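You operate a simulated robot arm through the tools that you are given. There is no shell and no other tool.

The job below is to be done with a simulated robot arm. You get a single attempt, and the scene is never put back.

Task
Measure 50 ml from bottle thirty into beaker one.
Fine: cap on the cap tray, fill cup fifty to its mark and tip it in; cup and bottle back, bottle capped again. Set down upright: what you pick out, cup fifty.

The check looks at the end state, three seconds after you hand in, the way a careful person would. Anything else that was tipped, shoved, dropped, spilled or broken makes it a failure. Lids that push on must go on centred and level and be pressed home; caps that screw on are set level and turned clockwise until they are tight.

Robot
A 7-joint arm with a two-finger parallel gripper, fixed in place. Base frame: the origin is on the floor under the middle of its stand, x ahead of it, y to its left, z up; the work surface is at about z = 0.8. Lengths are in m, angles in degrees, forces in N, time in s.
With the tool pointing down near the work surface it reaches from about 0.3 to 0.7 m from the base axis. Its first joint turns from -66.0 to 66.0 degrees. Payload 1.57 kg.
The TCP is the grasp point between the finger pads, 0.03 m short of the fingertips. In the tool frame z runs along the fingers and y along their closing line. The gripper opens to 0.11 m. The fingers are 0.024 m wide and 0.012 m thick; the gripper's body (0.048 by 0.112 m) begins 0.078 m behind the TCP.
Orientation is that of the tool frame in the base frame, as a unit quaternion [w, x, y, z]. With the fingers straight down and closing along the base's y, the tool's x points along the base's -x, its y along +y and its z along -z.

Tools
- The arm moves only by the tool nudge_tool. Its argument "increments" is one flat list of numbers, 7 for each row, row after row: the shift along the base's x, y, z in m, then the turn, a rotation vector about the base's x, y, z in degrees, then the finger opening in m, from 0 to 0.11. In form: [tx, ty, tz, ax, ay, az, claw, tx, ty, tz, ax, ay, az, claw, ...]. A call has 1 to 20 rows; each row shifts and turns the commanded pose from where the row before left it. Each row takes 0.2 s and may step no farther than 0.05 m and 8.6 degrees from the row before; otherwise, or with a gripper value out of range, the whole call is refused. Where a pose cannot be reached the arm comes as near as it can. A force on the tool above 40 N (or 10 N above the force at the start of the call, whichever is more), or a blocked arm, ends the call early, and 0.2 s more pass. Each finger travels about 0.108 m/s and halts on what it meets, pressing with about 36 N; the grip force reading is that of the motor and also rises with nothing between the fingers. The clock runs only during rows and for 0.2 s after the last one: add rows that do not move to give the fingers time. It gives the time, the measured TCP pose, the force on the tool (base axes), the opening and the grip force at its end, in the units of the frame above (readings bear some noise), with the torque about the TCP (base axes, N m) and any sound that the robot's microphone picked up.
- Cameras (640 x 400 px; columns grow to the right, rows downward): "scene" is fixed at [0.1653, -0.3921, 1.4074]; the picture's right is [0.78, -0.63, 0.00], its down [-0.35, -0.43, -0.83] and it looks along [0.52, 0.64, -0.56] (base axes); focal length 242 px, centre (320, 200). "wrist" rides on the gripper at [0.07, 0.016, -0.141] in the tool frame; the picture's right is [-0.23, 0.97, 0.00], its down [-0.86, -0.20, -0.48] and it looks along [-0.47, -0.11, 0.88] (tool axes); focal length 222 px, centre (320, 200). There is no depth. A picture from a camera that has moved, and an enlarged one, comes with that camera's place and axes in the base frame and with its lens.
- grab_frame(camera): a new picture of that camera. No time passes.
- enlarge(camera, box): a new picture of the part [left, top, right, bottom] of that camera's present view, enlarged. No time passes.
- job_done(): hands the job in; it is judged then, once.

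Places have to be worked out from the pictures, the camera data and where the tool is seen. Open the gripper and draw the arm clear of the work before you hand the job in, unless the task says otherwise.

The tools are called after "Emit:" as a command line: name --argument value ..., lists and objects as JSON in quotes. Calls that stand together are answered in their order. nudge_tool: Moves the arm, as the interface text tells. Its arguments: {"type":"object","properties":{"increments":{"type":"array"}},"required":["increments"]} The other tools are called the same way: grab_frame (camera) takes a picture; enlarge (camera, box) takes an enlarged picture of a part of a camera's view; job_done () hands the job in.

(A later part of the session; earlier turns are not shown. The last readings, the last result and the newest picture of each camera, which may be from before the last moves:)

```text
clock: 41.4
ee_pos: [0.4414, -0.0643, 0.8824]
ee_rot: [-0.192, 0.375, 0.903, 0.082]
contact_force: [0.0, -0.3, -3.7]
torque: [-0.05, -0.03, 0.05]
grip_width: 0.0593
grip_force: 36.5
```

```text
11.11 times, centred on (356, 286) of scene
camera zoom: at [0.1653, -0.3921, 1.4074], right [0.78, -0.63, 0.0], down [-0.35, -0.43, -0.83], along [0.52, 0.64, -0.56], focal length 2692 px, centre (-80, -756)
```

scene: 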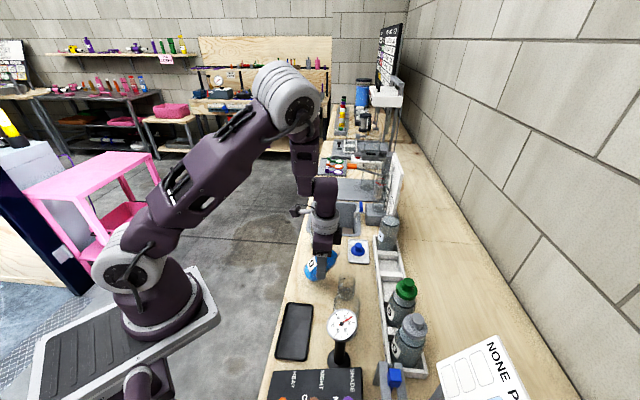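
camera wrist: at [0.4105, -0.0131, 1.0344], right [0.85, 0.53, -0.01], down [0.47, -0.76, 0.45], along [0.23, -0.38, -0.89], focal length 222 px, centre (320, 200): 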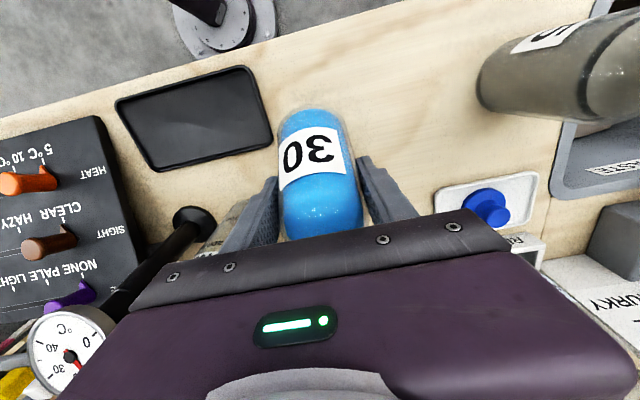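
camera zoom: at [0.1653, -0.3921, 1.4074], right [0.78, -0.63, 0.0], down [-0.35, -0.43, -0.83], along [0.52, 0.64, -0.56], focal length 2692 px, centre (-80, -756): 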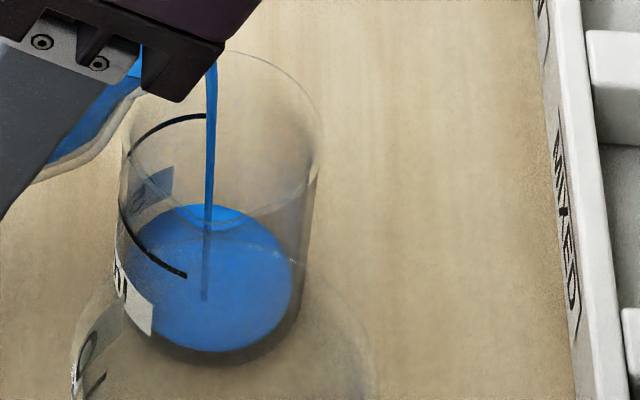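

Only a few mm in the cup so far; the mark is well above. I'll hold this tilt for 0.6 s and look again to gauge the rate.

Emit:
nudge_tool --increments '[0, 0, 0, 0, 0, 0, 0.045, 0, 0, 0, 0, 0, 0, 0.045]'

Emit:
enlarge --camera "scene" --box '[340, 268, 372, 304]'

```text
clock: 42.0
ee_pos: [0.4406, -0.0644, 0.8816]
ee_rot: [-0.192, 0.375, 0.903, 0.081]
contact_force: [0.5, 0.3, -3.7]
torque: [-0.06, -0.03, 0.0]
grip_width: 0.0594
grip_force: 36.1
```

```text
11.11 times, centred on (356, 286) of scene
camera zoom: at [0.1653, -0.3921, 1.4074], right [0.78, -0.63, 0.0], down [-0.35, -0.43, -0.83], along [0.52, 0.64, -0.56], focal length 2692 px, centre (-80, -756)
```

zoom: 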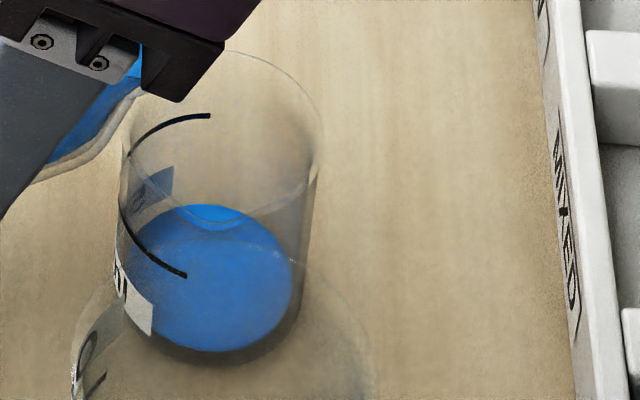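

Flow stopped by itself at 54°, leaving a shallow layer; so tilt controls the amount. Adding 3° and waiting.

Emit:
nudge_tool --increments '[-0.0006, 0.0006, -0.0018, 2.121, 2.121, 0, 0.045, 0, 0, 0, 0, 0, 0, 0.045, 0, 0, 0, 0, 0, 0, 0.045, 0, 0, 0, 0, 0, 0, 0.045]'

Emit:
enlarge --camera "scene" --box '[340, 268, 372, 304]'

```text
clock: 43.0
ee_pos: [0.4407, -0.0634, 0.8797]
ee_rot: [-0.215, 0.372, 0.898, 0.091]
contact_force: [0.3, -0.3, -4.7]
torque: [-0.01, -0.04, 0.0]
grip_width: 0.0591
grip_force: 36.0
```

```text
11.11 times, centred on (356, 286) of scene
camera zoom: at [0.1653, -0.3921, 1.4074], right [0.78, -0.63, 0.0], down [-0.35, -0.43, -0.83], along [0.52, 0.64, -0.56], focal length 2692 px, centre (-80, -756)
```

zoom: 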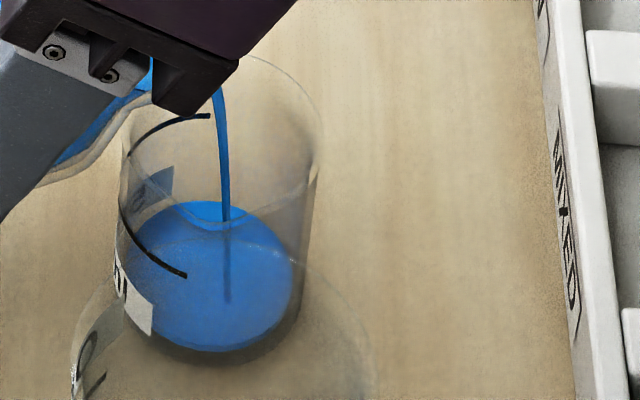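

Still trickling, level rising slowly. Holding 0.8 s more.

Emit:
nudge_tool --increments '[0, 0, 0, 0, 0, 0, 0.045, 0, 0, 0, 0, 0, 0, 0.045, 0, 0, 0, 0, 0, 0, 0.045]'

Emit:
enlarge --camera "scene" --box '[340, 268, 372, 304]'

```text
clock: 43.8
ee_pos: [0.44, -0.0625, 0.881]
ee_rot: [-0.214, 0.372, 0.898, 0.091]
contact_force: [-0.4, -0.1, -4.0]
torque: [0.01, -0.04, -0.01]
grip_width: 0.0594
grip_force: 36.8
```

```text
11.11 times, centred on (356, 286) of scene
camera zoom: at [0.1653, -0.3921, 1.4074], right [0.78, -0.63, 0.0], down [-0.35, -0.43, -0.83], along [0.52, 0.64, -0.56], focal length 2692 px, centre (-80, -756)
```

zoom: 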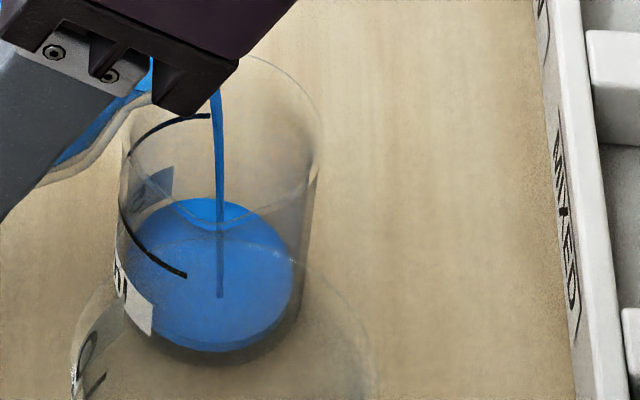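

Slow trickle. Tilting further to 63° in two rows then hold briefly.

Emit:
nudge_tool --increments '[-0.0003, 0.0003, -0.0018, 2.121, 2.121, 0, 0.045, 0, 0, 0, 0, 0, 0, 0.045, -0.0003, 0.0003, -0.0018, 2.121, 2.121, 0, 0.045, 0, 0, 0, 0, 0, 0, 0.045]'

Emit:
enlarge --camera "scene" --box '[340, 268, 372, 304]'

```text
clock: 44.8
ee_pos: [0.4398, -0.063, 0.8774]
ee_rot: [-0.262, 0.367, 0.886, 0.108]
contact_force: [0.0, 1.1, -4.0]
torque: [0.0, 0.01, 0.03]
grip_width: 0.059
grip_force: 36.5
```

```text
11.11 times, centred on (356, 286) of scene
camera zoom: at [0.1653, -0.3921, 1.4074], right [0.78, -0.63, 0.0], down [-0.35, -0.43, -0.83], along [0.52, 0.64, -0.56], focal length 2692 px, centre (-80, -756)
```

zoom: 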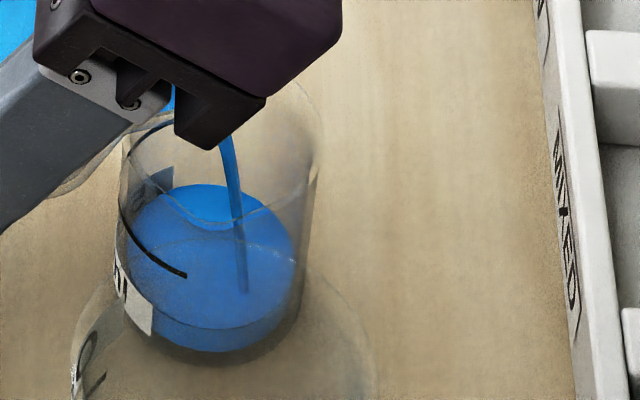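

About 10 ml now, stream lands well inside. Holding 0.6 s.

Emit:
nudge_tool --increments '[0, 0, 0, 0, 0, 0, 0.045, 0, 0, 0, 0, 0, 0, 0.045]'

Emit:
enlarge --camera "scene" --box '[340, 268, 372, 304]'

```text
clock: 45.4
ee_pos: [0.4393, -0.0632, 0.8767]
ee_rot: [-0.262, 0.367, 0.886, 0.11]
contact_force: [0.3, -0.8, -3.1]
torque: [-0.05, 0.0, -0.01]
grip_width: 0.0594
grip_force: 35.8
```

```text
11.11 times, centred on (356, 286) of scene
camera zoom: at [0.1653, -0.3921, 1.4074], right [0.78, -0.63, 0.0], down [-0.35, -0.43, -0.83], along [0.52, 0.64, -0.56], focal length 2692 px, centre (-80, -756)
```

zoom: 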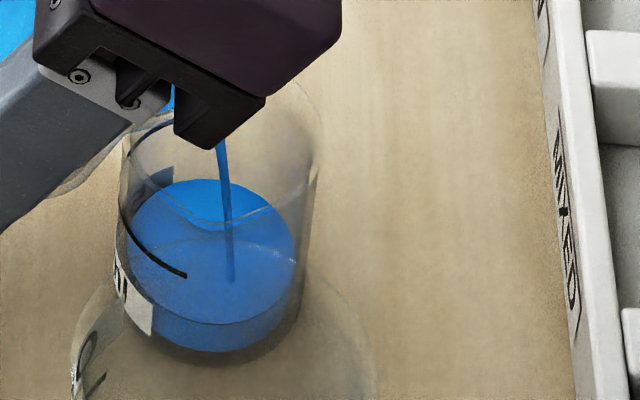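

Flow is tapering. Adding 4° and holding.

Emit:
nudge_tool --increments '[0, 0, -0.001, 1.414, 1.414, 0, 0.045, 0, 0, -0.001, 1.414, 1.414, 0, 0.045, 0, 0, 0, 0, 0, 0, 0.045, 0, 0, 0, 0, 0, 0, 0.045, 0, 0, 0, 0, 0, 0, 0.045]'

Emit:
enlarge --camera "scene" --box '[340, 268, 372, 304]'

```text
clock: 46.6
ee_pos: [0.4397, -0.0632, 0.8732]
ee_rot: [-0.292, 0.364, 0.875, 0.124]
contact_force: [-0.3, -0.8, -4.9]
torque: [-0.02, -0.04, -0.02]
grip_width: 0.0593
grip_force: 35.8
```

```text
11.11 times, centred on (356, 286) of scene
camera zoom: at [0.1653, -0.3921, 1.4074], right [0.78, -0.63, 0.0], down [-0.35, -0.43, -0.83], along [0.52, 0.64, -0.56], focal length 2692 px, centre (-80, -756)
```

zoom: 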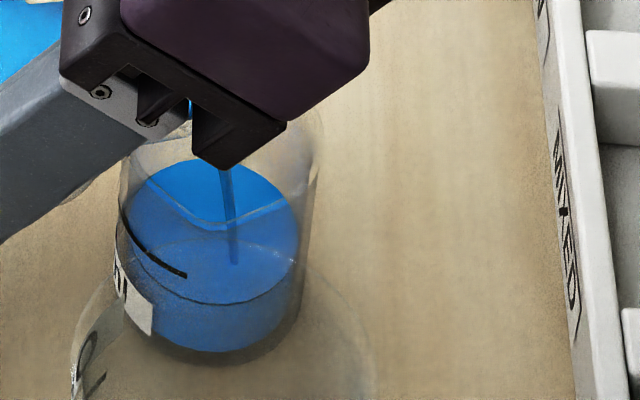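

Level rising: near edge at ~304 px vs mark at ~276 px. Holding 0.6 s.

Emit:
nudge_tool --increments '[0, 0, 0, 0, 0, 0, 0.045, 0, 0, 0, 0, 0, 0, 0.045]'

Emit:
enlarge --camera "scene" --box '[340, 268, 372, 304]'

```text
clock: 47.2
ee_pos: [0.4396, -0.0627, 0.8759]
ee_rot: [-0.293, 0.363, 0.876, 0.122]
contact_force: [0.3, -0.5, -4.0]
torque: [-0.04, -0.01, 0.02]
grip_width: 0.0594
grip_force: 36.3
```

```text
11.11 times, centred on (356, 286) of scene
camera zoom: at [0.1653, -0.3921, 1.4074], right [0.78, -0.63, 0.0], down [-0.35, -0.43, -0.83], along [0.52, 0.64, -0.56], focal length 2692 px, centre (-80, -756)
```

zoom: 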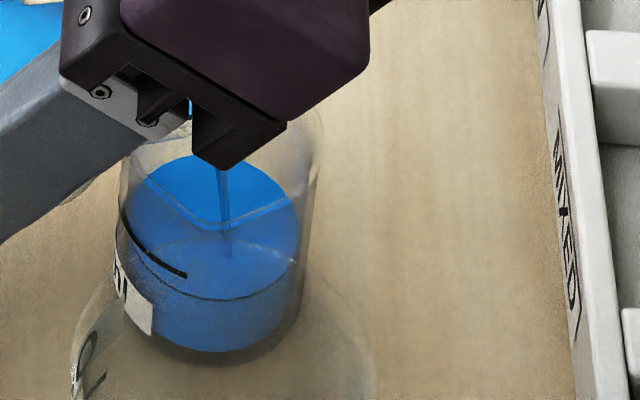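

Flow thinning, near edge ~298 px. Adding 2° and holding.

Emit:
nudge_tool --increments '[0, 0, 0, 1.414, 1.414, 0, 0.045, 0, 0, 0, 0, 0, 0, 0.045, 0, 0, 0, 0, 0, 0, 0.045, 0, 0, 0, 0, 0, 0, 0.045]'

Emit:
enlarge --camera "scene" --box '[340, 268, 372, 304]'

```text
clock: 48.2
ee_pos: [0.4403, -0.0628, 0.874]
ee_rot: [-0.308, 0.362, 0.87, 0.129]
contact_force: [-0.3, 0.0, -3.7]
torque: [0.0, 0.0, 0.02]
grip_width: 0.0593
grip_force: 36.5
```

```text
11.11 times, centred on (356, 286) of scene
camera zoom: at [0.1653, -0.3921, 1.4074], right [0.78, -0.63, 0.0], down [-0.35, -0.43, -0.83], along [0.52, 0.64, -0.56], focal length 2692 px, centre (-80, -756)
```

zoom: 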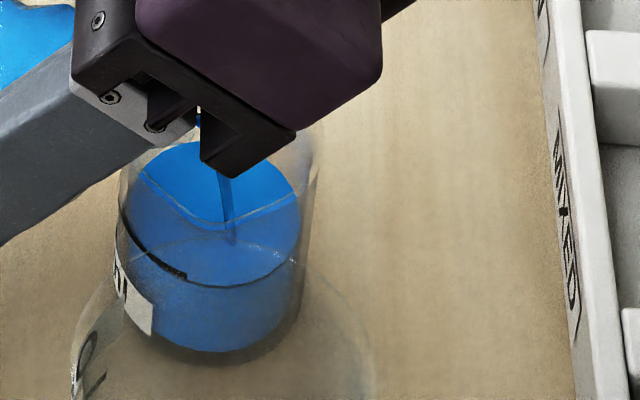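

Very near the mark. Zooming tightly to compare the surface edge with the mark line.

Emit:
enlarge --camera "scene" --box '[344, 278, 368, 298]'

```text
16.00 times, centred on (356, 288) of scene
camera zoom: at [0.1653, -0.3921, 1.4074], right [0.78, -0.63, 0.0], down [-0.35, -0.43, -0.83], along [0.52, 0.64, -0.56], focal length 3877 px, centre (-256, -1208)
```

zoom: 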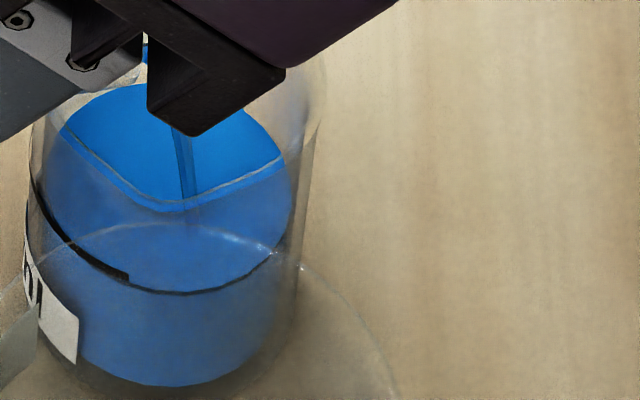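

By fitting ellipses, the surface is still ~6 mm below the mark ring (≈40 ml), since the ring is on the outer wall. Holding 0.6 s more.

Emit:
nudge_tool --increments '[0, 0, 0, 0, 0, 0, 0.045, 0, 0, 0, 0, 0, 0, 0.045]'

Emit:
enlarge --camera "scene" --box '[344, 278, 368, 298]'

```text
clock: 48.8
ee_pos: [0.4395, -0.0625, 0.8742]
ee_rot: [-0.308, 0.361, 0.871, 0.129]
contact_force: [0.4, 0.1, -3.3]
torque: [-0.02, -0.04, 0.02]
grip_width: 0.0593
grip_force: 36.3
```

```text
16.00 times, centred on (356, 288) of scene
camera zoom: at [0.1653, -0.3921, 1.4074], right [0.78, -0.63, 0.0], down [-0.35, -0.43, -0.83], along [0.52, 0.64, -0.56], focal length 3877 px, centre (-256, -1208)
```

zoom: 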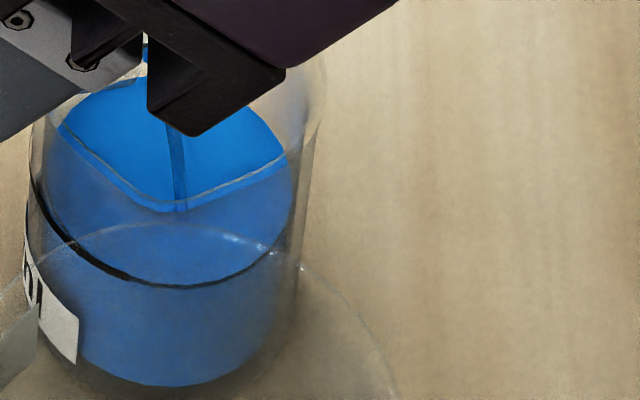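

Near edge now ~286, centre ≈180 px vs mark ring centre ≈165 px. About 6 ml more. Adding 1° and holding 0.6 s.

Emit:
nudge_tool --increments '[0, 0, 0, 0.707, 0.707, 0, 0.045, 0, 0, 0, 0, 0, 0, 0.045]'

Emit:
enlarge --camera "scene" --box '[344, 278, 368, 298]'

```text
clock: 49.4
ee_pos: [0.4398, -0.0631, 0.8743]
ee_rot: [-0.315, 0.36, 0.868, 0.131]
contact_force: [-0.3, 0.1, -3.1]
torque: [-0.07, -0.03, 0.01]
grip_width: 0.0595
grip_force: 36.0
```

```text
16.00 times, centred on (356, 288) of scene
camera zoom: at [0.1653, -0.3921, 1.4074], right [0.78, -0.63, 0.0], down [-0.35, -0.43, -0.83], along [0.52, 0.64, -0.56], focal length 3877 px, centre (-256, -1208)
```

zoom: 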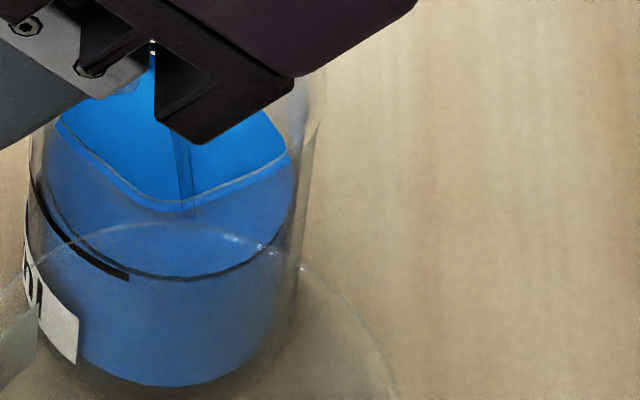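

Near edge ~279; target ≈267. Holding 0.4 s.

Emit:
nudge_tool --increments '[0, 0, 0, 0, 0, 0, 0.045]'

Emit:
enlarge --camera "scene" --box '[344, 278, 368, 298]'

```text
clock: 49.8
ee_pos: [0.4405, -0.063, 0.8759]
ee_rot: [-0.316, 0.36, 0.868, 0.131]
contact_force: [-0.6, -0.2, -3.8]
torque: [-0.02, -0.01, -0.01]
grip_width: 0.0592
grip_force: 35.8
```

```text
16.00 times, centred on (356, 288) of scene
camera zoom: at [0.1653, -0.3921, 1.4074], right [0.78, -0.63, 0.0], down [-0.35, -0.43, -0.83], along [0.52, 0.64, -0.56], focal length 3877 px, centre (-256, -1208)
```

zoom: 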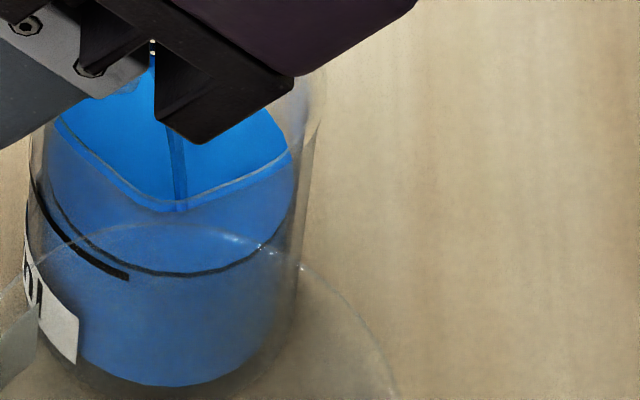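

About 48–49 ml by ellipse fit. I'll allow one more 0.2 s row and then tilt the bottle back promptly, keeping the lip over the cup.

Emit:
nudge_tool --increments '[0, 0, 0, 0, 0, 0, 0.045, 0.0019, -0.0019, 0.003, -5.657, -5.657, 0, 0.045, 0.0019, -0.0019, 0.004, -5.657, -5.657, 0, 0.045, 0.0019, -0.0019, 0.004, -5.657, -5.657, 0, 0.045, 0.0019, -0.0019, 0.005, -5.657, -5.657, 0, 0.045]'

Emit:
enlarge --camera "scene" --box '[344, 274, 368, 298]'

Emit:
enlarge --camera "scene" --box '[310, 230, 400, 310]'

```text
clock: 51.0
ee_pos: [0.4483, -0.0708, 0.8913]
ee_rot: [-0.063, 0.381, 0.922, 0.028]
contact_force: [0.3, -0.7, -3.8]
torque: [-0.02, 0.0, 0.02]
grip_width: 0.0594
grip_force: 35.4
```

```text
16.00 times, centred on (356, 286) of scene
camera zoom: at [0.1653, -0.3921, 1.4074], right [0.78, -0.63, 0.0], down [-0.35, -0.43, -0.83], along [0.52, 0.64, -0.56], focal length 3877 px, centre (-256, -1176)
```

zoom: 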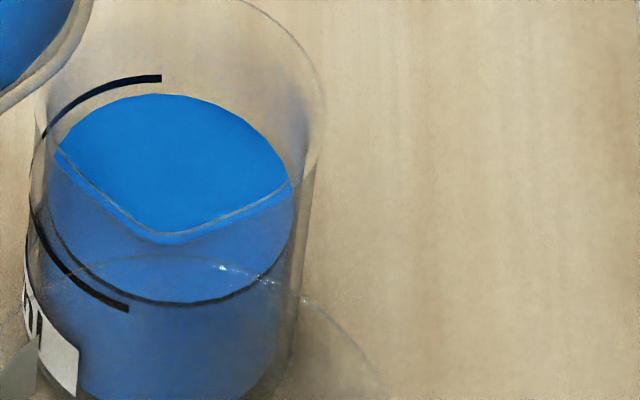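

```text
5.00 times, centred on (355, 270) of scene
camera zoom: at [0.1653, -0.3921, 1.4074], right [0.78, -0.63, 0.0], down [-0.35, -0.43, -0.83], along [0.52, 0.64, -0.56], focal length 1212 px, centre (145, -150)
```

zoom: 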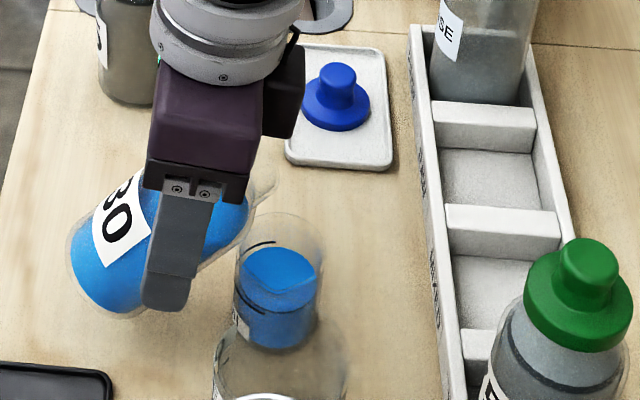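

The clear view shows the liquid surface concentric with the mark ring (equal offsets front and back), so the cup is at its mark. Now I'll take the bottle up and back over its place, bringing it upright there.

Emit:
nudge_tool --increments '[-0.005, 0.005, 0.035, 0, 0, 0, 0.045, -0.005, 0.005, 0.035, 0, 0, 0, 0.045, 0.0147, 0.025, 0, -4.243, -4.243, 0, 0.045, 0.0147, 0.025, 0, -4.243, -4.243, 0, 0.045, 0.0147, 0.025, 0, -4.243, -4.243, 0, 0.045, 0, 0, 0, 0, 0, 0, 0.045]'

Emit:
enlarge --camera "scene" --box '[270, 170, 400, 310]'

```text
clock: 52.4
ee_pos: [0.4832, 0.0156, 0.9605]
ee_rot: [0.082, 0.382, 0.92, -0.032]
contact_force: [-0.7, 0.5, -3.5]
torque: [0.0, 0.0, 0.0]
grip_width: 0.0595
grip_force: 36.6
```

```text
2.86 times, centred on (335, 240) of scene
camera zoom: at [0.1653, -0.3921, 1.4074], right [0.78, -0.63, 0.0], down [-0.35, -0.43, -0.83], along [0.52, 0.65, -0.56], focal length 692 px, centre (277, 86)
```

zoom: 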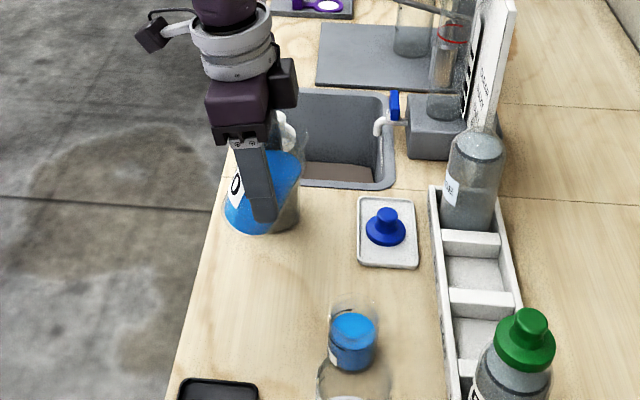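

Now rotating the last 20° to bring the bottle upright above its place.

Emit:
nudge_tool --increments '[0, 0, 0, -4.95, -4.95, 0, 0.045, -0.0005, -0.0005, 0, -4.95, -4.95, 0, 0.045, -0.0005, -0.0005, 0, -4.243, -4.243, 0, 0.045, 0, 0, 0, 0, 0, 0, 0.045]'

Emit:
enlarge --camera "scene" --box '[270, 170, 370, 290]'

Emit:
grab_frame --camera "wrist"

```text
clock: 53.4
ee_pos: [0.4815, 0.0147, 0.9612]
ee_rot: [0.24, 0.37, 0.892, -0.098]
contact_force: [-0.7, -0.4, -4.1]
torque: [0.05, 0.01, -0.01]
grip_width: 0.0591
grip_force: 36.2
```

```text
3.33 times, centred on (320, 230) of scene
camera zoom: at [0.1653, -0.3921, 1.4074], right [0.78, -0.63, 0.0], down [-0.35, -0.43, -0.83], along [0.52, 0.64, -0.56], focal length 808 px, centre (320, 100)
```

zoom: 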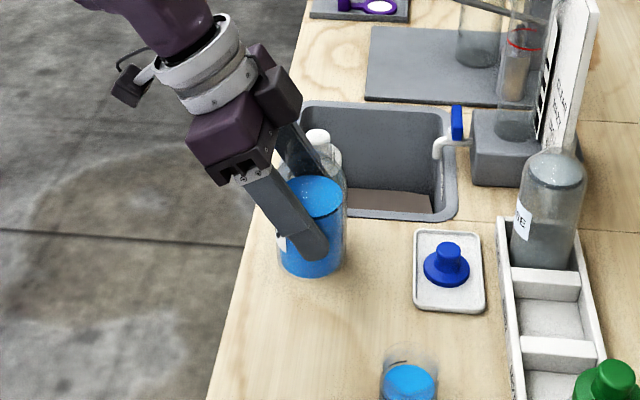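

```text
taken
camera wrist: at [0.3997, 0.1157, 1.0467], right [0.83, 0.55, 0.12], down [0.21, -0.5, 0.84], along [0.52, -0.67, -0.53], focal length 222 px, centre (320, 200)
```

wrist: 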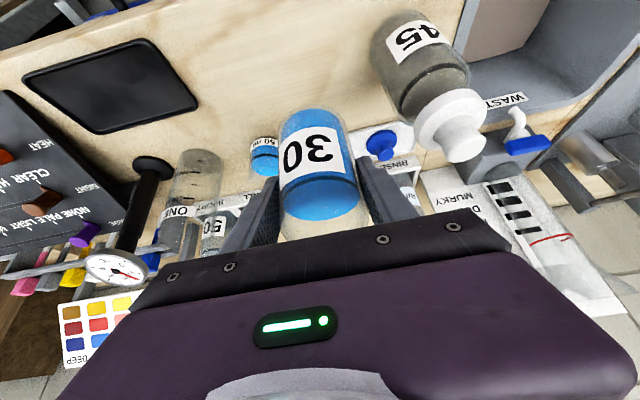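

While paused, the wrist camera gives a second view of the cup and its mark.

Emit:
enlarge --camera "wrist" --box '[242, 130, 286, 185]'

```text
7.27 times, centred on (264, 158) of wrist
camera zoom: at [0.3997, 0.1157, 1.0467], right [0.83, 0.55, 0.12], down [0.21, -0.5, 0.84], along [0.52, -0.67, -0.53], focal length 1615 px, centre (727, 509)
```

zoom: 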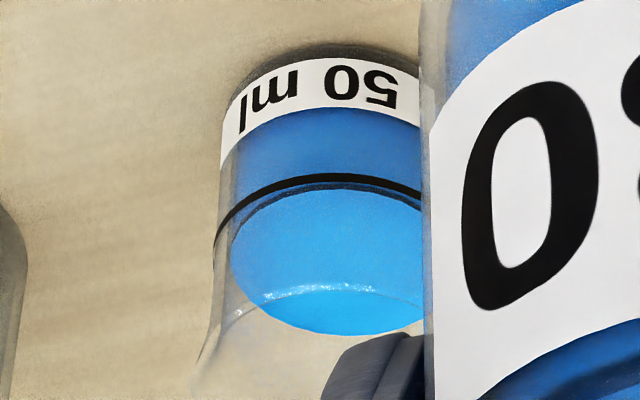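

Second view agrees the level is at the mark. Now lowering the bottle to its place.

Emit:
nudge_tool --increments '[0.0002, -0.0005, -0.03, 0, 0, 0, 0.045, 0, 0, -0.03, 0, 0, 0, 0.045, 0, 0, -0.02, 0, 0, 0, 0.045, 0, 0, -0.012, 0, 0, 0, 0.045, 0, 0, 0, 0, 0, 0, 0.045]'

Emit:
enlarge --camera "scene" --box '[270, 190, 370, 290]'

```text
clock: 54.6
ee_pos: [0.4823, 0.0125, 0.8676]
ee_rot: [0.24, 0.37, 0.892, -0.098]
contact_force: [1.0, 0.0, -3.4]
torque: [0.0, 0.01, 0.02]
grip_width: 0.0592
grip_force: 35.9
```

```text
4.00 times, centred on (320, 240) of scene
camera zoom: at [0.1653, -0.3921, 1.4074], right [0.78, -0.63, 0.0], down [-0.35, -0.43, -0.83], along [0.52, 0.64, -0.56], focal length 969 px, centre (320, 40)
```

zoom: 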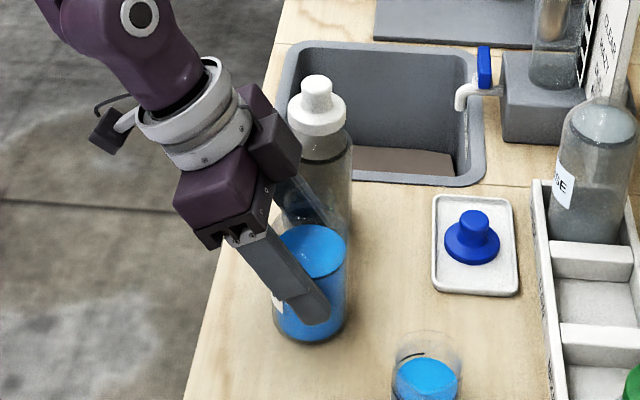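

Now the last few millimetres in small steps, watching for the weight to transfer.

Emit:
nudge_tool --increments '[0, 0, -0.002, 0, 0, 0, 0.045, 0, 0, -0.001, 0, 0, 0, 0.045, 0, 0, 0, 0, 0, 0, 0.045]'

Emit:
nudge_tool --increments '[0, 0, -0.0015, 0, 0, 0, 0.045, 0, 0, 0, 0, 0, 0, 0.045]'

```text
clock: 55.4
ee_pos: [0.4815, 0.012, 0.8665]
ee_rot: [0.24, 0.37, 0.892, -0.098]
contact_force: [-1.5, 2.9, 33.2]
torque: [-0.71, 0.33, -0.2]
grip_width: 0.0594
grip_force: 35.7
```

```text
clock: 56.0
ee_pos: [0.4816, 0.012, 0.8648]
ee_rot: [0.241, 0.369, 0.892, -0.098]
contact_force: [2.6, 2.0, 32.9]
torque: [-0.58, 0.27, -0.19]
grip_width: 0.0595
grip_force: 36.6
```

The bottle is touching (33 N). I'll ease up slightly and check that it is level before releasing.

Emit:
nudge_tool --increments '[0, 0, 0.0025, 0, 0, 0, 0.045, 0, 0, 0, 0, 0, 0, 0.045]'

Emit:
enlarge --camera "scene" --box '[290, 220, 350, 285]'

Emit:
enlarge --camera "wrist" --box '[260, 60, 440, 230]'

```text
clock: 56.6
ee_pos: [0.4796, 0.0128, 0.8662]
ee_rot: [0.238, 0.369, 0.893, -0.099]
contact_force: [-0.7, 0.5, -3.9]
torque: [0.01, -0.02, 0.01]
grip_width: 0.0592
grip_force: 36.2
```

```text
6.15 times, centred on (320, 252) of scene
camera zoom: at [0.1653, -0.3921, 1.4074], right [0.78, -0.63, 0.0], down [-0.35, -0.43, -0.83], along [0.52, 0.64, -0.56], focal length 1491 px, centre (320, -123)
```

zoom: 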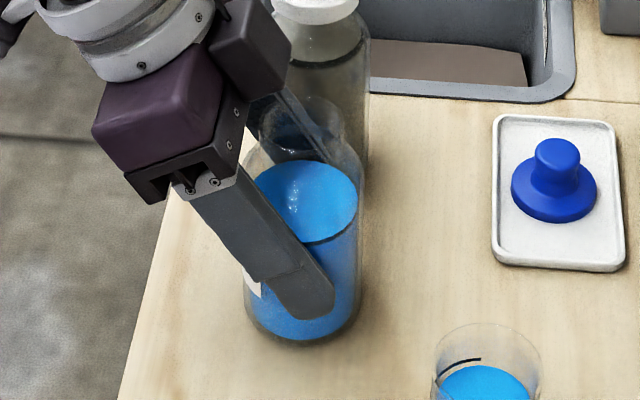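

```text
2.35 times, centred on (350, 145) of wrist
camera zoom: at [0.3992, 0.115, 0.9522], right [0.83, 0.55, 0.11], down [0.21, -0.5, 0.84], along [0.52, -0.67, -0.53], focal length 523 px, centre (249, 329)
```

zoom: 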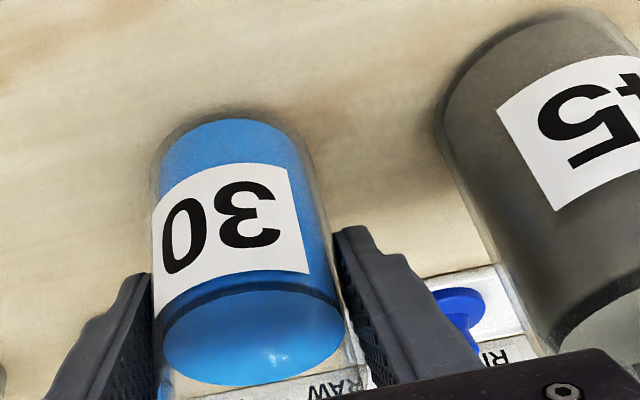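

Bottle hangs just clear of the table, upright. Lowering 1.5 mm to touch lightly, then releasing.

Emit:
nudge_tool --increments '[0, 0, -0.0015, 0, 0, 0, 0.045, 0, 0, 0, 0, 0, 0, 0.045]'

```text
clock: 57.2
ee_pos: [0.4818, 0.0126, 0.8663]
ee_rot: [0.239, 0.369, 0.893, -0.097]
contact_force: [0.7, 0.0, -3.7]
torque: [0.05, 0.02, -0.01]
grip_width: 0.0591
grip_force: 36.4
```

Emit:
nudge_tool --increments '[0, 0, -0.001, 0, 0, 0, 0.045, 0, 0, 0, 0, 0, 0, 0.045]'

```text
clock: 57.8
ee_pos: [0.4804, 0.0125, 0.865]
ee_rot: [0.24, 0.37, 0.892, -0.097]
contact_force: [-3.3, 2.1, 11.7]
torque: [-0.2, 0.45, -0.13]
grip_width: 0.0592
grip_force: 35.5
```

Light contact (≈12 N). Releasing the bottle.

Emit:
nudge_tool --increments '[0, 0, 0, 0, 0, 0, 0.06, 0, 0, 0, 0, 0, 0, 0.068, 0, 0, 0, 0, 0, 0, 0.076, 0, 0, 0, 0, 0, 0, 0.076]'

Emit:
enlarge --camera "scene" --box '[290, 220, 350, 285]'

Emit:
enlarge --camera "wrist" --box '[240, 60, 440, 230]'

```text
clock: 58.8
ee_pos: [0.4826, 0.0124, 0.8647]
ee_rot: [0.24, 0.369, 0.893, -0.097]
contact_force: [1.2, 0.0, -0.2]
torque: [0.0, -0.03, -0.02]
grip_width: 0.076
grip_force: 0.0
```

```text
6.15 times, centred on (320, 252) of scene
camera zoom: at [0.1653, -0.3921, 1.4074], right [0.78, -0.63, 0.0], down [-0.35, -0.43, -0.83], along [0.52, 0.64, -0.56], focal length 1491 px, centre (320, -123)
```

zoom: 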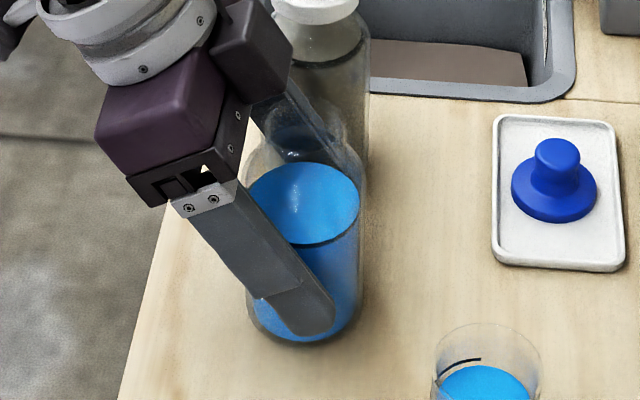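

```text
2.35 times, centred on (340, 145) of wrist
camera zoom: at [0.3998, 0.1146, 0.9502], right [0.83, 0.55, 0.12], down [0.21, -0.5, 0.84], along [0.52, -0.67, -0.53], focal length 523 px, centre (273, 329)
```

zoom: 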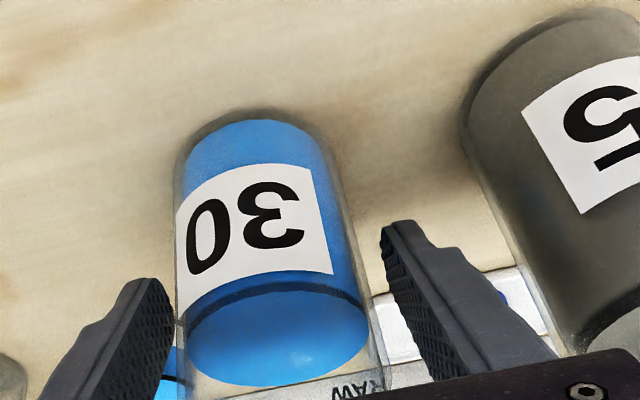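

Bottle stands upright and released. I'll centre by 3 mm and retreat along the tool axis.

Emit:
nudge_tool --increments '[-0.0021, -0.0021, 0, 0, 0, 0, 0.08, 0, 0, 0, 0, 0, 0, 0.08, -0.0088, 0.0088, 0.0217, 0, 0, 0, 0.08, -0.01237, 0.01237, 0.0303, 0, 0, 0, 0.08, -0.01237, 0.01237, 0.0303, 0, 0, 0, 0.08, -0.01237, 0.01237, 0.0303, 0, 0, 0, 0.08, -0.01237, 0.01237, 0.0303, 0, 0, 0, 0.08, 0, 0, 0.04, 0, 0, 0, 0.08, 0, 0, 0, 0, 0, 0, 0.08]'

Emit:
enlarge --camera "scene" --box '[280, 190, 400, 310]'

Emit:
grab_frame --camera "wrist"

```text
clock: 60.8
ee_pos: [0.4522, 0.0291, 0.9575]
ee_rot: [0.208, 0.38, 0.893, -0.119]
contact_force: [0.6, 0.0, 0.5]
torque: [-0.03, 0.02, -0.02]
grip_width: 0.0798
grip_force: 0.0
out of reach, approached as far as the arm can: row 5, 6, 7, 8
```

```text
3.33 times, centred on (340, 250) of scene
camera zoom: at [0.1653, -0.3921, 1.4074], right [0.78, -0.63, 0.0], down [-0.35, -0.43, -0.83], along [0.52, 0.64, -0.56], focal length 808 px, centre (253, 33)
```

zoom: 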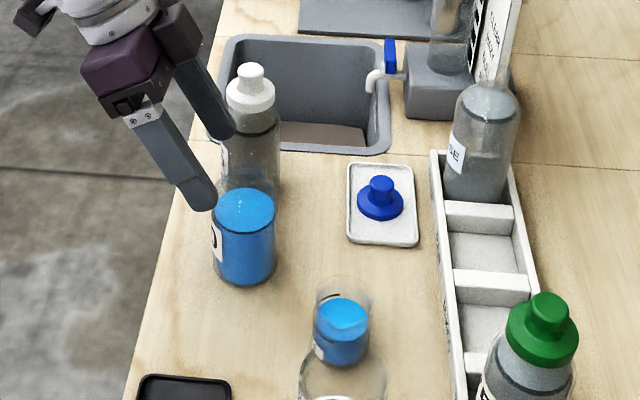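

```text
taken
camera wrist: at [0.381, 0.1337, 1.048], right [0.85, 0.52, 0.05], down [0.26, -0.5, 0.83], along [0.46, -0.69, -0.56], focal length 222 px, centre (320, 200)
```

wrist: 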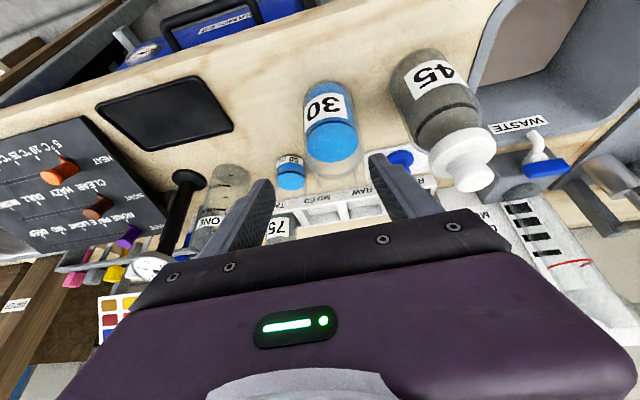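

Retreat reached a limit but the fingers are clear of the bottle. Rising straight up and bringing the tool to vertical.

Emit:
nudge_tool --increments '[0, 0, 0.03, 0, 0, 0, 0.08, 0, 0, 0.04, 3.5, 3.5, 0, 0.08, 0, 0, 0.04, 5, 5, 0, 0.08, 0, 0, 0.03, 5, 5, 0, 0.08, 0, 0, 0, 5, 5, 0, 0.08, 0, 0, 0, 0, 0, 0, 0.08]'

Emit:
grab_frame --camera "wrist"

Emit:
grab_frame --camera "scene"

```text
clock: 62.2
ee_pos: [0.4493, 0.0387, 1.1155]
ee_rot: [0.031, 0.382, 0.924, -0.01]
contact_force: [0.4, 0.1, 0.0]
torque: [0.0, -0.03, 0.01]
grip_width: 0.0799
grip_force: 0.1
```

```text
taken
camera wrist: at [0.4047, 0.104, 1.2504], right [0.85, 0.53, 0.02], down [0.44, -0.72, 0.53], along [0.29, -0.44, -0.85], focal length 222 px, centre (320, 200)
```

wrist: 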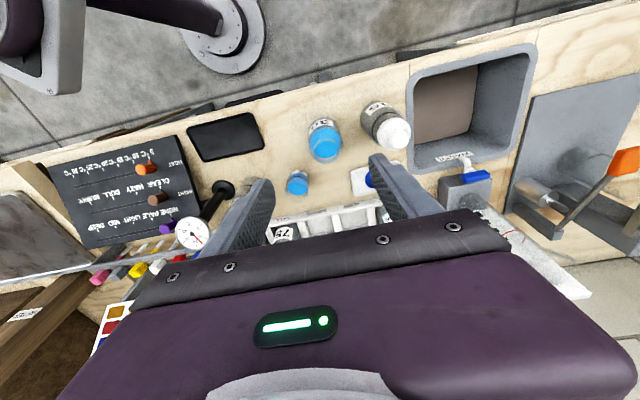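

```text
taken
```

scene: 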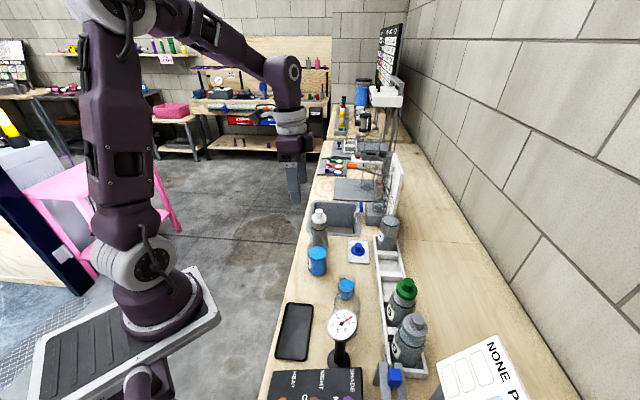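

Everything is standing and clear. Before taking the cup, I'll zoom on the beaker, cup and thermometer to get their exact places.

Emit:
enlarge --camera "scene" --box '[310, 265, 390, 375]'

Emit:
enlarge --camera "wrist" --box '[160, 100, 420, 270]'

```text
3.64 times, centred on (350, 320) of scene
camera zoom: at [0.1653, -0.3921, 1.4074], right [0.78, -0.63, 0.0], down [-0.35, -0.43, -0.83], along [0.52, 0.64, -0.56], focal length 881 px, centre (211, -236)
```

zoom: 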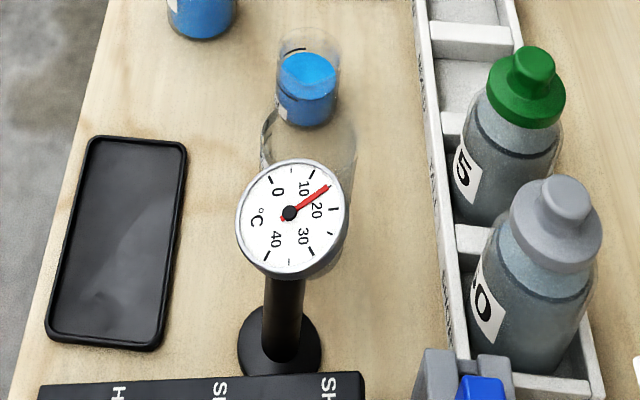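

```text
2.35 times, centred on (290, 185) of wrist
camera zoom: at [0.4047, 0.104, 1.2504], right [0.85, 0.53, 0.02], down [0.44, -0.72, 0.53], along [0.29, -0.44, -0.85], focal length 523 px, centre (391, 235)
```

zoom: 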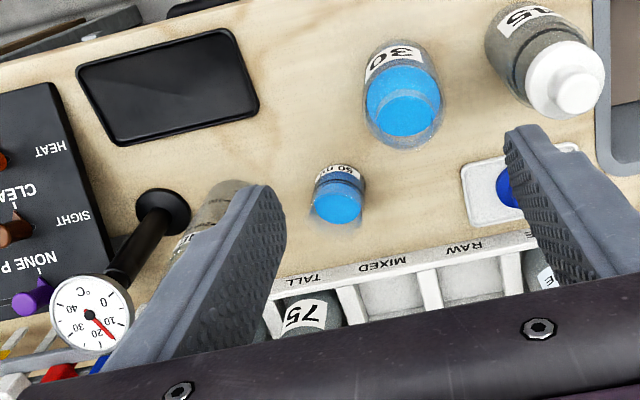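

Cup fifty is confirmed at (0.489, -0.111) and the dial at about (0.355, -0.223, z 0.954). Moving above the cup with a 30° forward pitch, gripper open to 0.066.

Emit:
nudge_tool --increments '[0.01, -0.0375, -0.02, -4.67, -4.67, 0, 0.066, 0.01, -0.0375, -0.02, -4.67, -4.67, 0, 0.066, 0.01, -0.0375, -0.02, -4.67, -4.67, 0, 0.066, 0.01, -0.0375, -0.02, -4.67, -4.67, 0, 0.066, 0, 0, 0, 0, 0, 0, 0.066]'

Emit:
grab_frame --camera "wrist"

Emit:
enlarge --camera "scene" --box '[290, 190, 410, 320]'

```text
clock: 63.4
ee_pos: [0.49, -0.1106, 1.0375]
ee_rot: [0.241, 0.369, 0.892, -0.1]
contact_force: [-0.5, 0.6, 0.0]
torque: [0.01, -0.04, 0.02]
grip_width: 0.0657
grip_force: 0.2
```

```text
taken
camera wrist: at [0.4076, -0.0084, 1.1217], right [0.83, 0.55, 0.12], down [0.21, -0.49, 0.84], along [0.52, -0.67, -0.52], focal length 222 px, centre (320, 200)
```

wrist: 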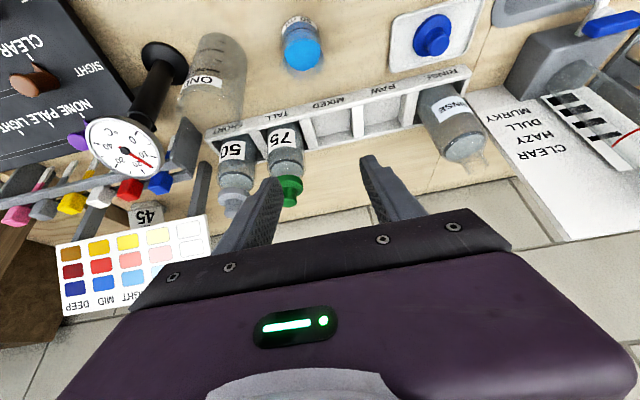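

```text
3.08 times, centred on (350, 255) of scene
camera zoom: at [0.1653, -0.3921, 1.4074], right [0.78, -0.63, 0.0], down [-0.35, -0.43, -0.83], along [0.52, 0.64, -0.56], focal length 746 px, centre (228, 31)
```

zoom: 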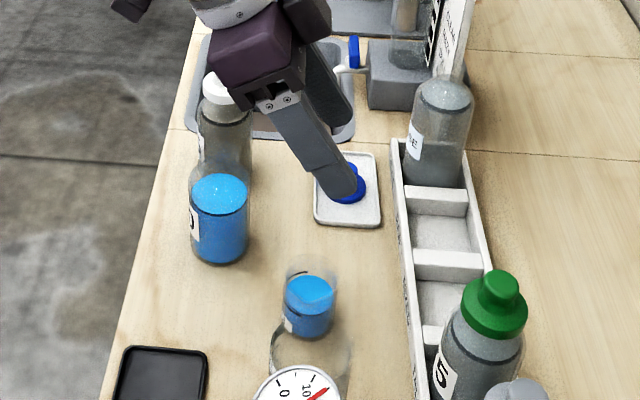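

Pose reached. Zooming the wrist view for beaker and cup.

Emit:
enlarge --camera "wrist" --box '[80, 0, 380, 200]'

```text
2.00 times, centred on (230, 100) of wrist
camera zoom: at [0.4076, -0.0084, 1.1217], right [0.83, 0.55, 0.12], down [0.21, -0.49, 0.84], along [0.52, -0.67, -0.52], focal length 444 px, centre (500, 400)
```

zoom: 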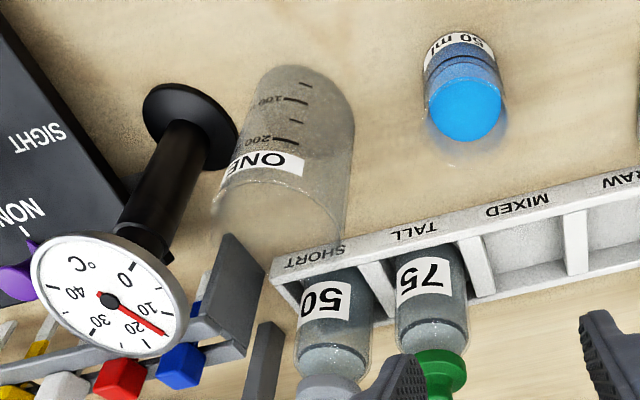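

Beaker centre ≈(0.413, -0.181), rim ≈0.91; cup confirmed ≈(0.490, -0.111). Descending vertically to just above the cup.

Emit:
nudge_tool --increments '[0, 0, -0.035, 0, 0, 0, 0.066, 0, 0, -0.035, 0, 0, 0, 0.066, 0, 0, -0.035, 0, 0, 0, 0.066, 0, 0, -0.025, 0, 0, 0, 0.066, 0, 0, 0, 0, 0, 0, 0.066]'

Emit:
grab_frame --camera "wrist"

Emit:
enlarge --camera "scene" --box '[310, 230, 400, 320]'

```text
clock: 64.6
ee_pos: [0.4909, -0.1118, 0.9059]
ee_rot: [0.242, 0.37, 0.891, -0.099]
contact_force: [0.7, 0.3, 0.5]
torque: [0.01, 0.0, -0.04]
grip_width: 0.0662
grip_force: 0.0
```

```text
taken
camera wrist: at [0.4084, -0.0091, 0.9908], right [0.83, 0.55, 0.12], down [0.21, -0.49, 0.84], along [0.52, -0.67, -0.52], focal length 222 px, centre (320, 200)
```

wrist: 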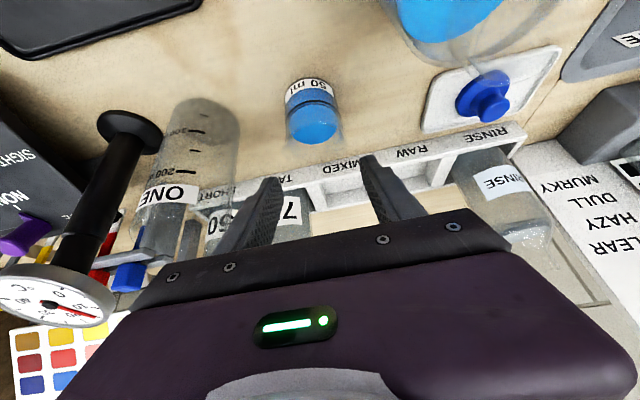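

```text
4.44 times, centred on (355, 275) of scene
camera zoom: at [0.1653, -0.3921, 1.4074], right [0.78, -0.63, 0.0], down [-0.35, -0.43, -0.83], along [0.52, 0.64, -0.56], focal length 1077 px, centre (164, -133)
```

zoom: 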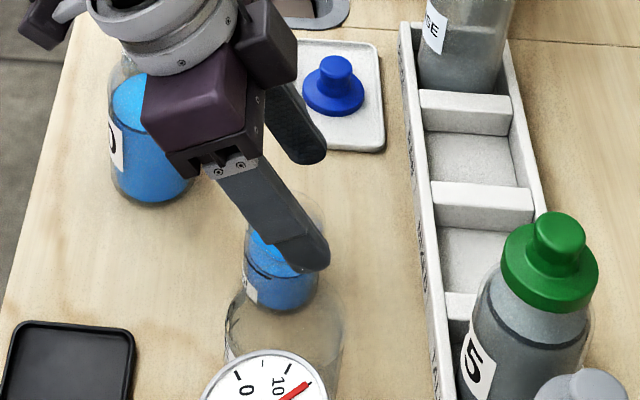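

Alignment good; lowering to the grasp height.

Emit:
nudge_tool --increments '[-0.0005, 0.0005, -0.02, 0, 0, 0, 0.066, 0, 0, -0.02, 0, 0, 0, 0.066, 0, 0, -0.02, 0, 0, 0, 0.066, 0, 0, 0, 0, 0, 0, 0.066]'

Emit:
enlarge --camera "wrist" --box '[220, 80, 440, 240]'

Emit:
enlarge --camera "scene" --box '[320, 250, 390, 320]'

```text
clock: 65.6
ee_pos: [0.4894, -0.1107, 0.8456]
ee_rot: [0.242, 0.369, 0.892, -0.099]
contact_force: [-0.9, -0.8, 0.6]
torque: [0.02, 0.0, 0.02]
grip_width: 0.066
grip_force: 0.1
```

```text
2.50 times, centred on (330, 160) of wrist
camera zoom: at [0.4069, -0.0085, 0.9309], right [0.83, 0.55, 0.12], down [0.21, -0.49, 0.84], along [0.52, -0.67, -0.52], focal length 555 px, centre (295, 300)
```

zoom: 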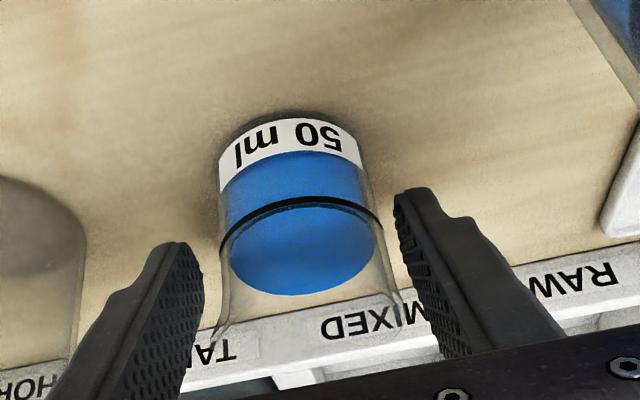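

```text
5.71 times, centred on (355, 285) of scene
camera zoom: at [0.1653, -0.3921, 1.4074], right [0.78, -0.63, 0.0], down [-0.35, -0.43, -0.83], along [0.52, 0.64, -0.56], focal length 1385 px, centre (120, -286)
```

zoom: 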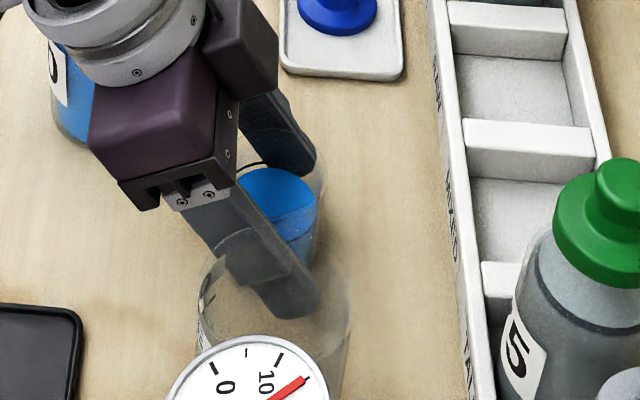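

The view confirms the surface exactly at the mark line. Closing on the cup.

Emit:
nudge_tool --increments '[0, 0, -0.003, 0, 0, 0, 0.066, 0, 0, 0, 0, 0, 0, 0.056, 0, 0, 0, 0, 0, 0, 0.05, 0, 0, 0, 0, 0, 0, 0.044, 0, 0, 0, 0, 0, 0, 0.038, 0, 0, 0, 0, 0, 0, 0.038]'

Emit:
enlarge --camera "wrist" --box '[220, 80, 440, 240]'

Emit:
enlarge --camera "scene" --box '[320, 250, 390, 320]'

```text
clock: 67.0
ee_pos: [0.4884, -0.1092, 0.8416]
ee_rot: [0.243, 0.369, 0.892, -0.099]
contact_force: [-0.2, -0.4, 0.0]
torque: [-0.02, -0.01, -0.02]
grip_width: 0.0482
grip_force: 35.9
```

```text
2.50 times, centred on (330, 160) of wrist
camera zoom: at [0.407, -0.0083, 0.9279], right [0.83, 0.55, 0.12], down [0.21, -0.49, 0.84], along [0.52, -0.67, -0.52], focal length 555 px, centre (295, 300)
```

zoom: 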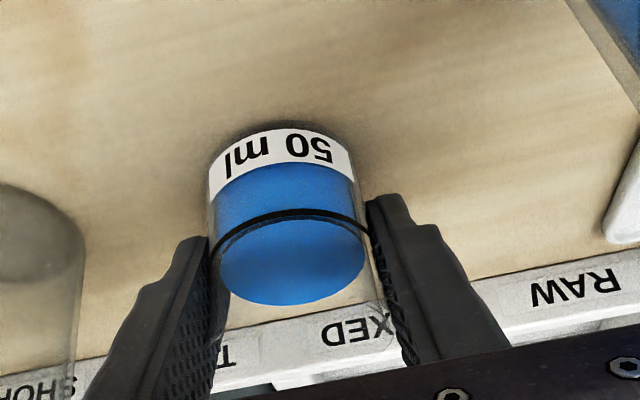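

```text
5.71 times, centred on (355, 285) of scene
camera zoom: at [0.1653, -0.3921, 1.4074], right [0.78, -0.63, 0.0], down [-0.35, -0.43, -0.83], along [0.52, 0.64, -0.56], focal length 1385 px, centre (120, -286)
```

zoom: 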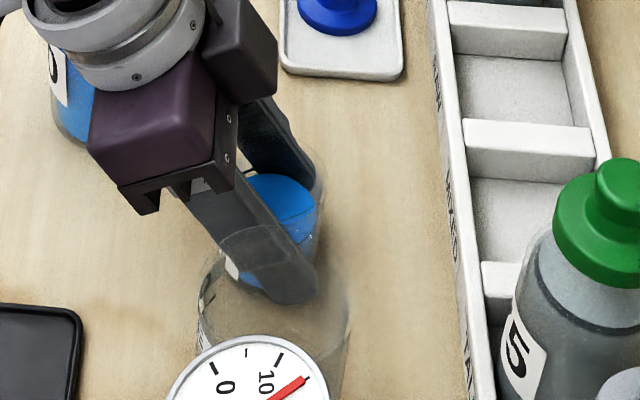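

Cup gripped (0.0482). Lifting straight up 13 cm.

Emit:
nudge_tool --increments '[0, 0, 0.01, 0, 0, 0, 0.038, 0, 0, 0.02, 0, 0, 0, 0.038, 0, 0, 0.025, 0, 0, 0, 0.038, 0, 0, 0.025, 0, 0, 0, 0.038, 0, 0, 0.025, 0, 0, 0, 0.038, 0, 0, 0.025, 0, 0, 0, 0.038, 0, 0, 0, 0, 0, 0, 0.038]'

Emit:
enlarge --camera "scene" --box '[290, 200, 400, 320]'

```text
clock: 68.6
ee_pos: [0.4909, -0.1098, 0.9718]
ee_rot: [0.241, 0.369, 0.892, -0.098]
contact_force: [-0.6, -0.3, -0.4]
torque: [0.02, -0.04, 0.0]
grip_width: 0.048
grip_force: 36.3
```

```text
3.33 times, centred on (345, 260) of scene
camera zoom: at [0.1653, -0.3921, 1.4074], right [0.78, -0.63, 0.0], down [-0.35, -0.43, -0.83], along [0.52, 0.64, -0.56], focal length 808 px, centre (237, 0)
```

zoom: 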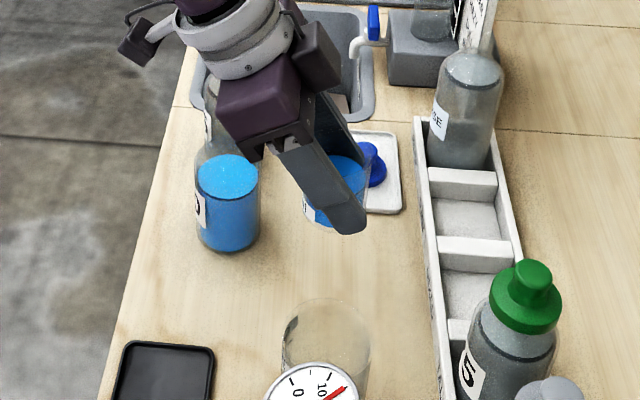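

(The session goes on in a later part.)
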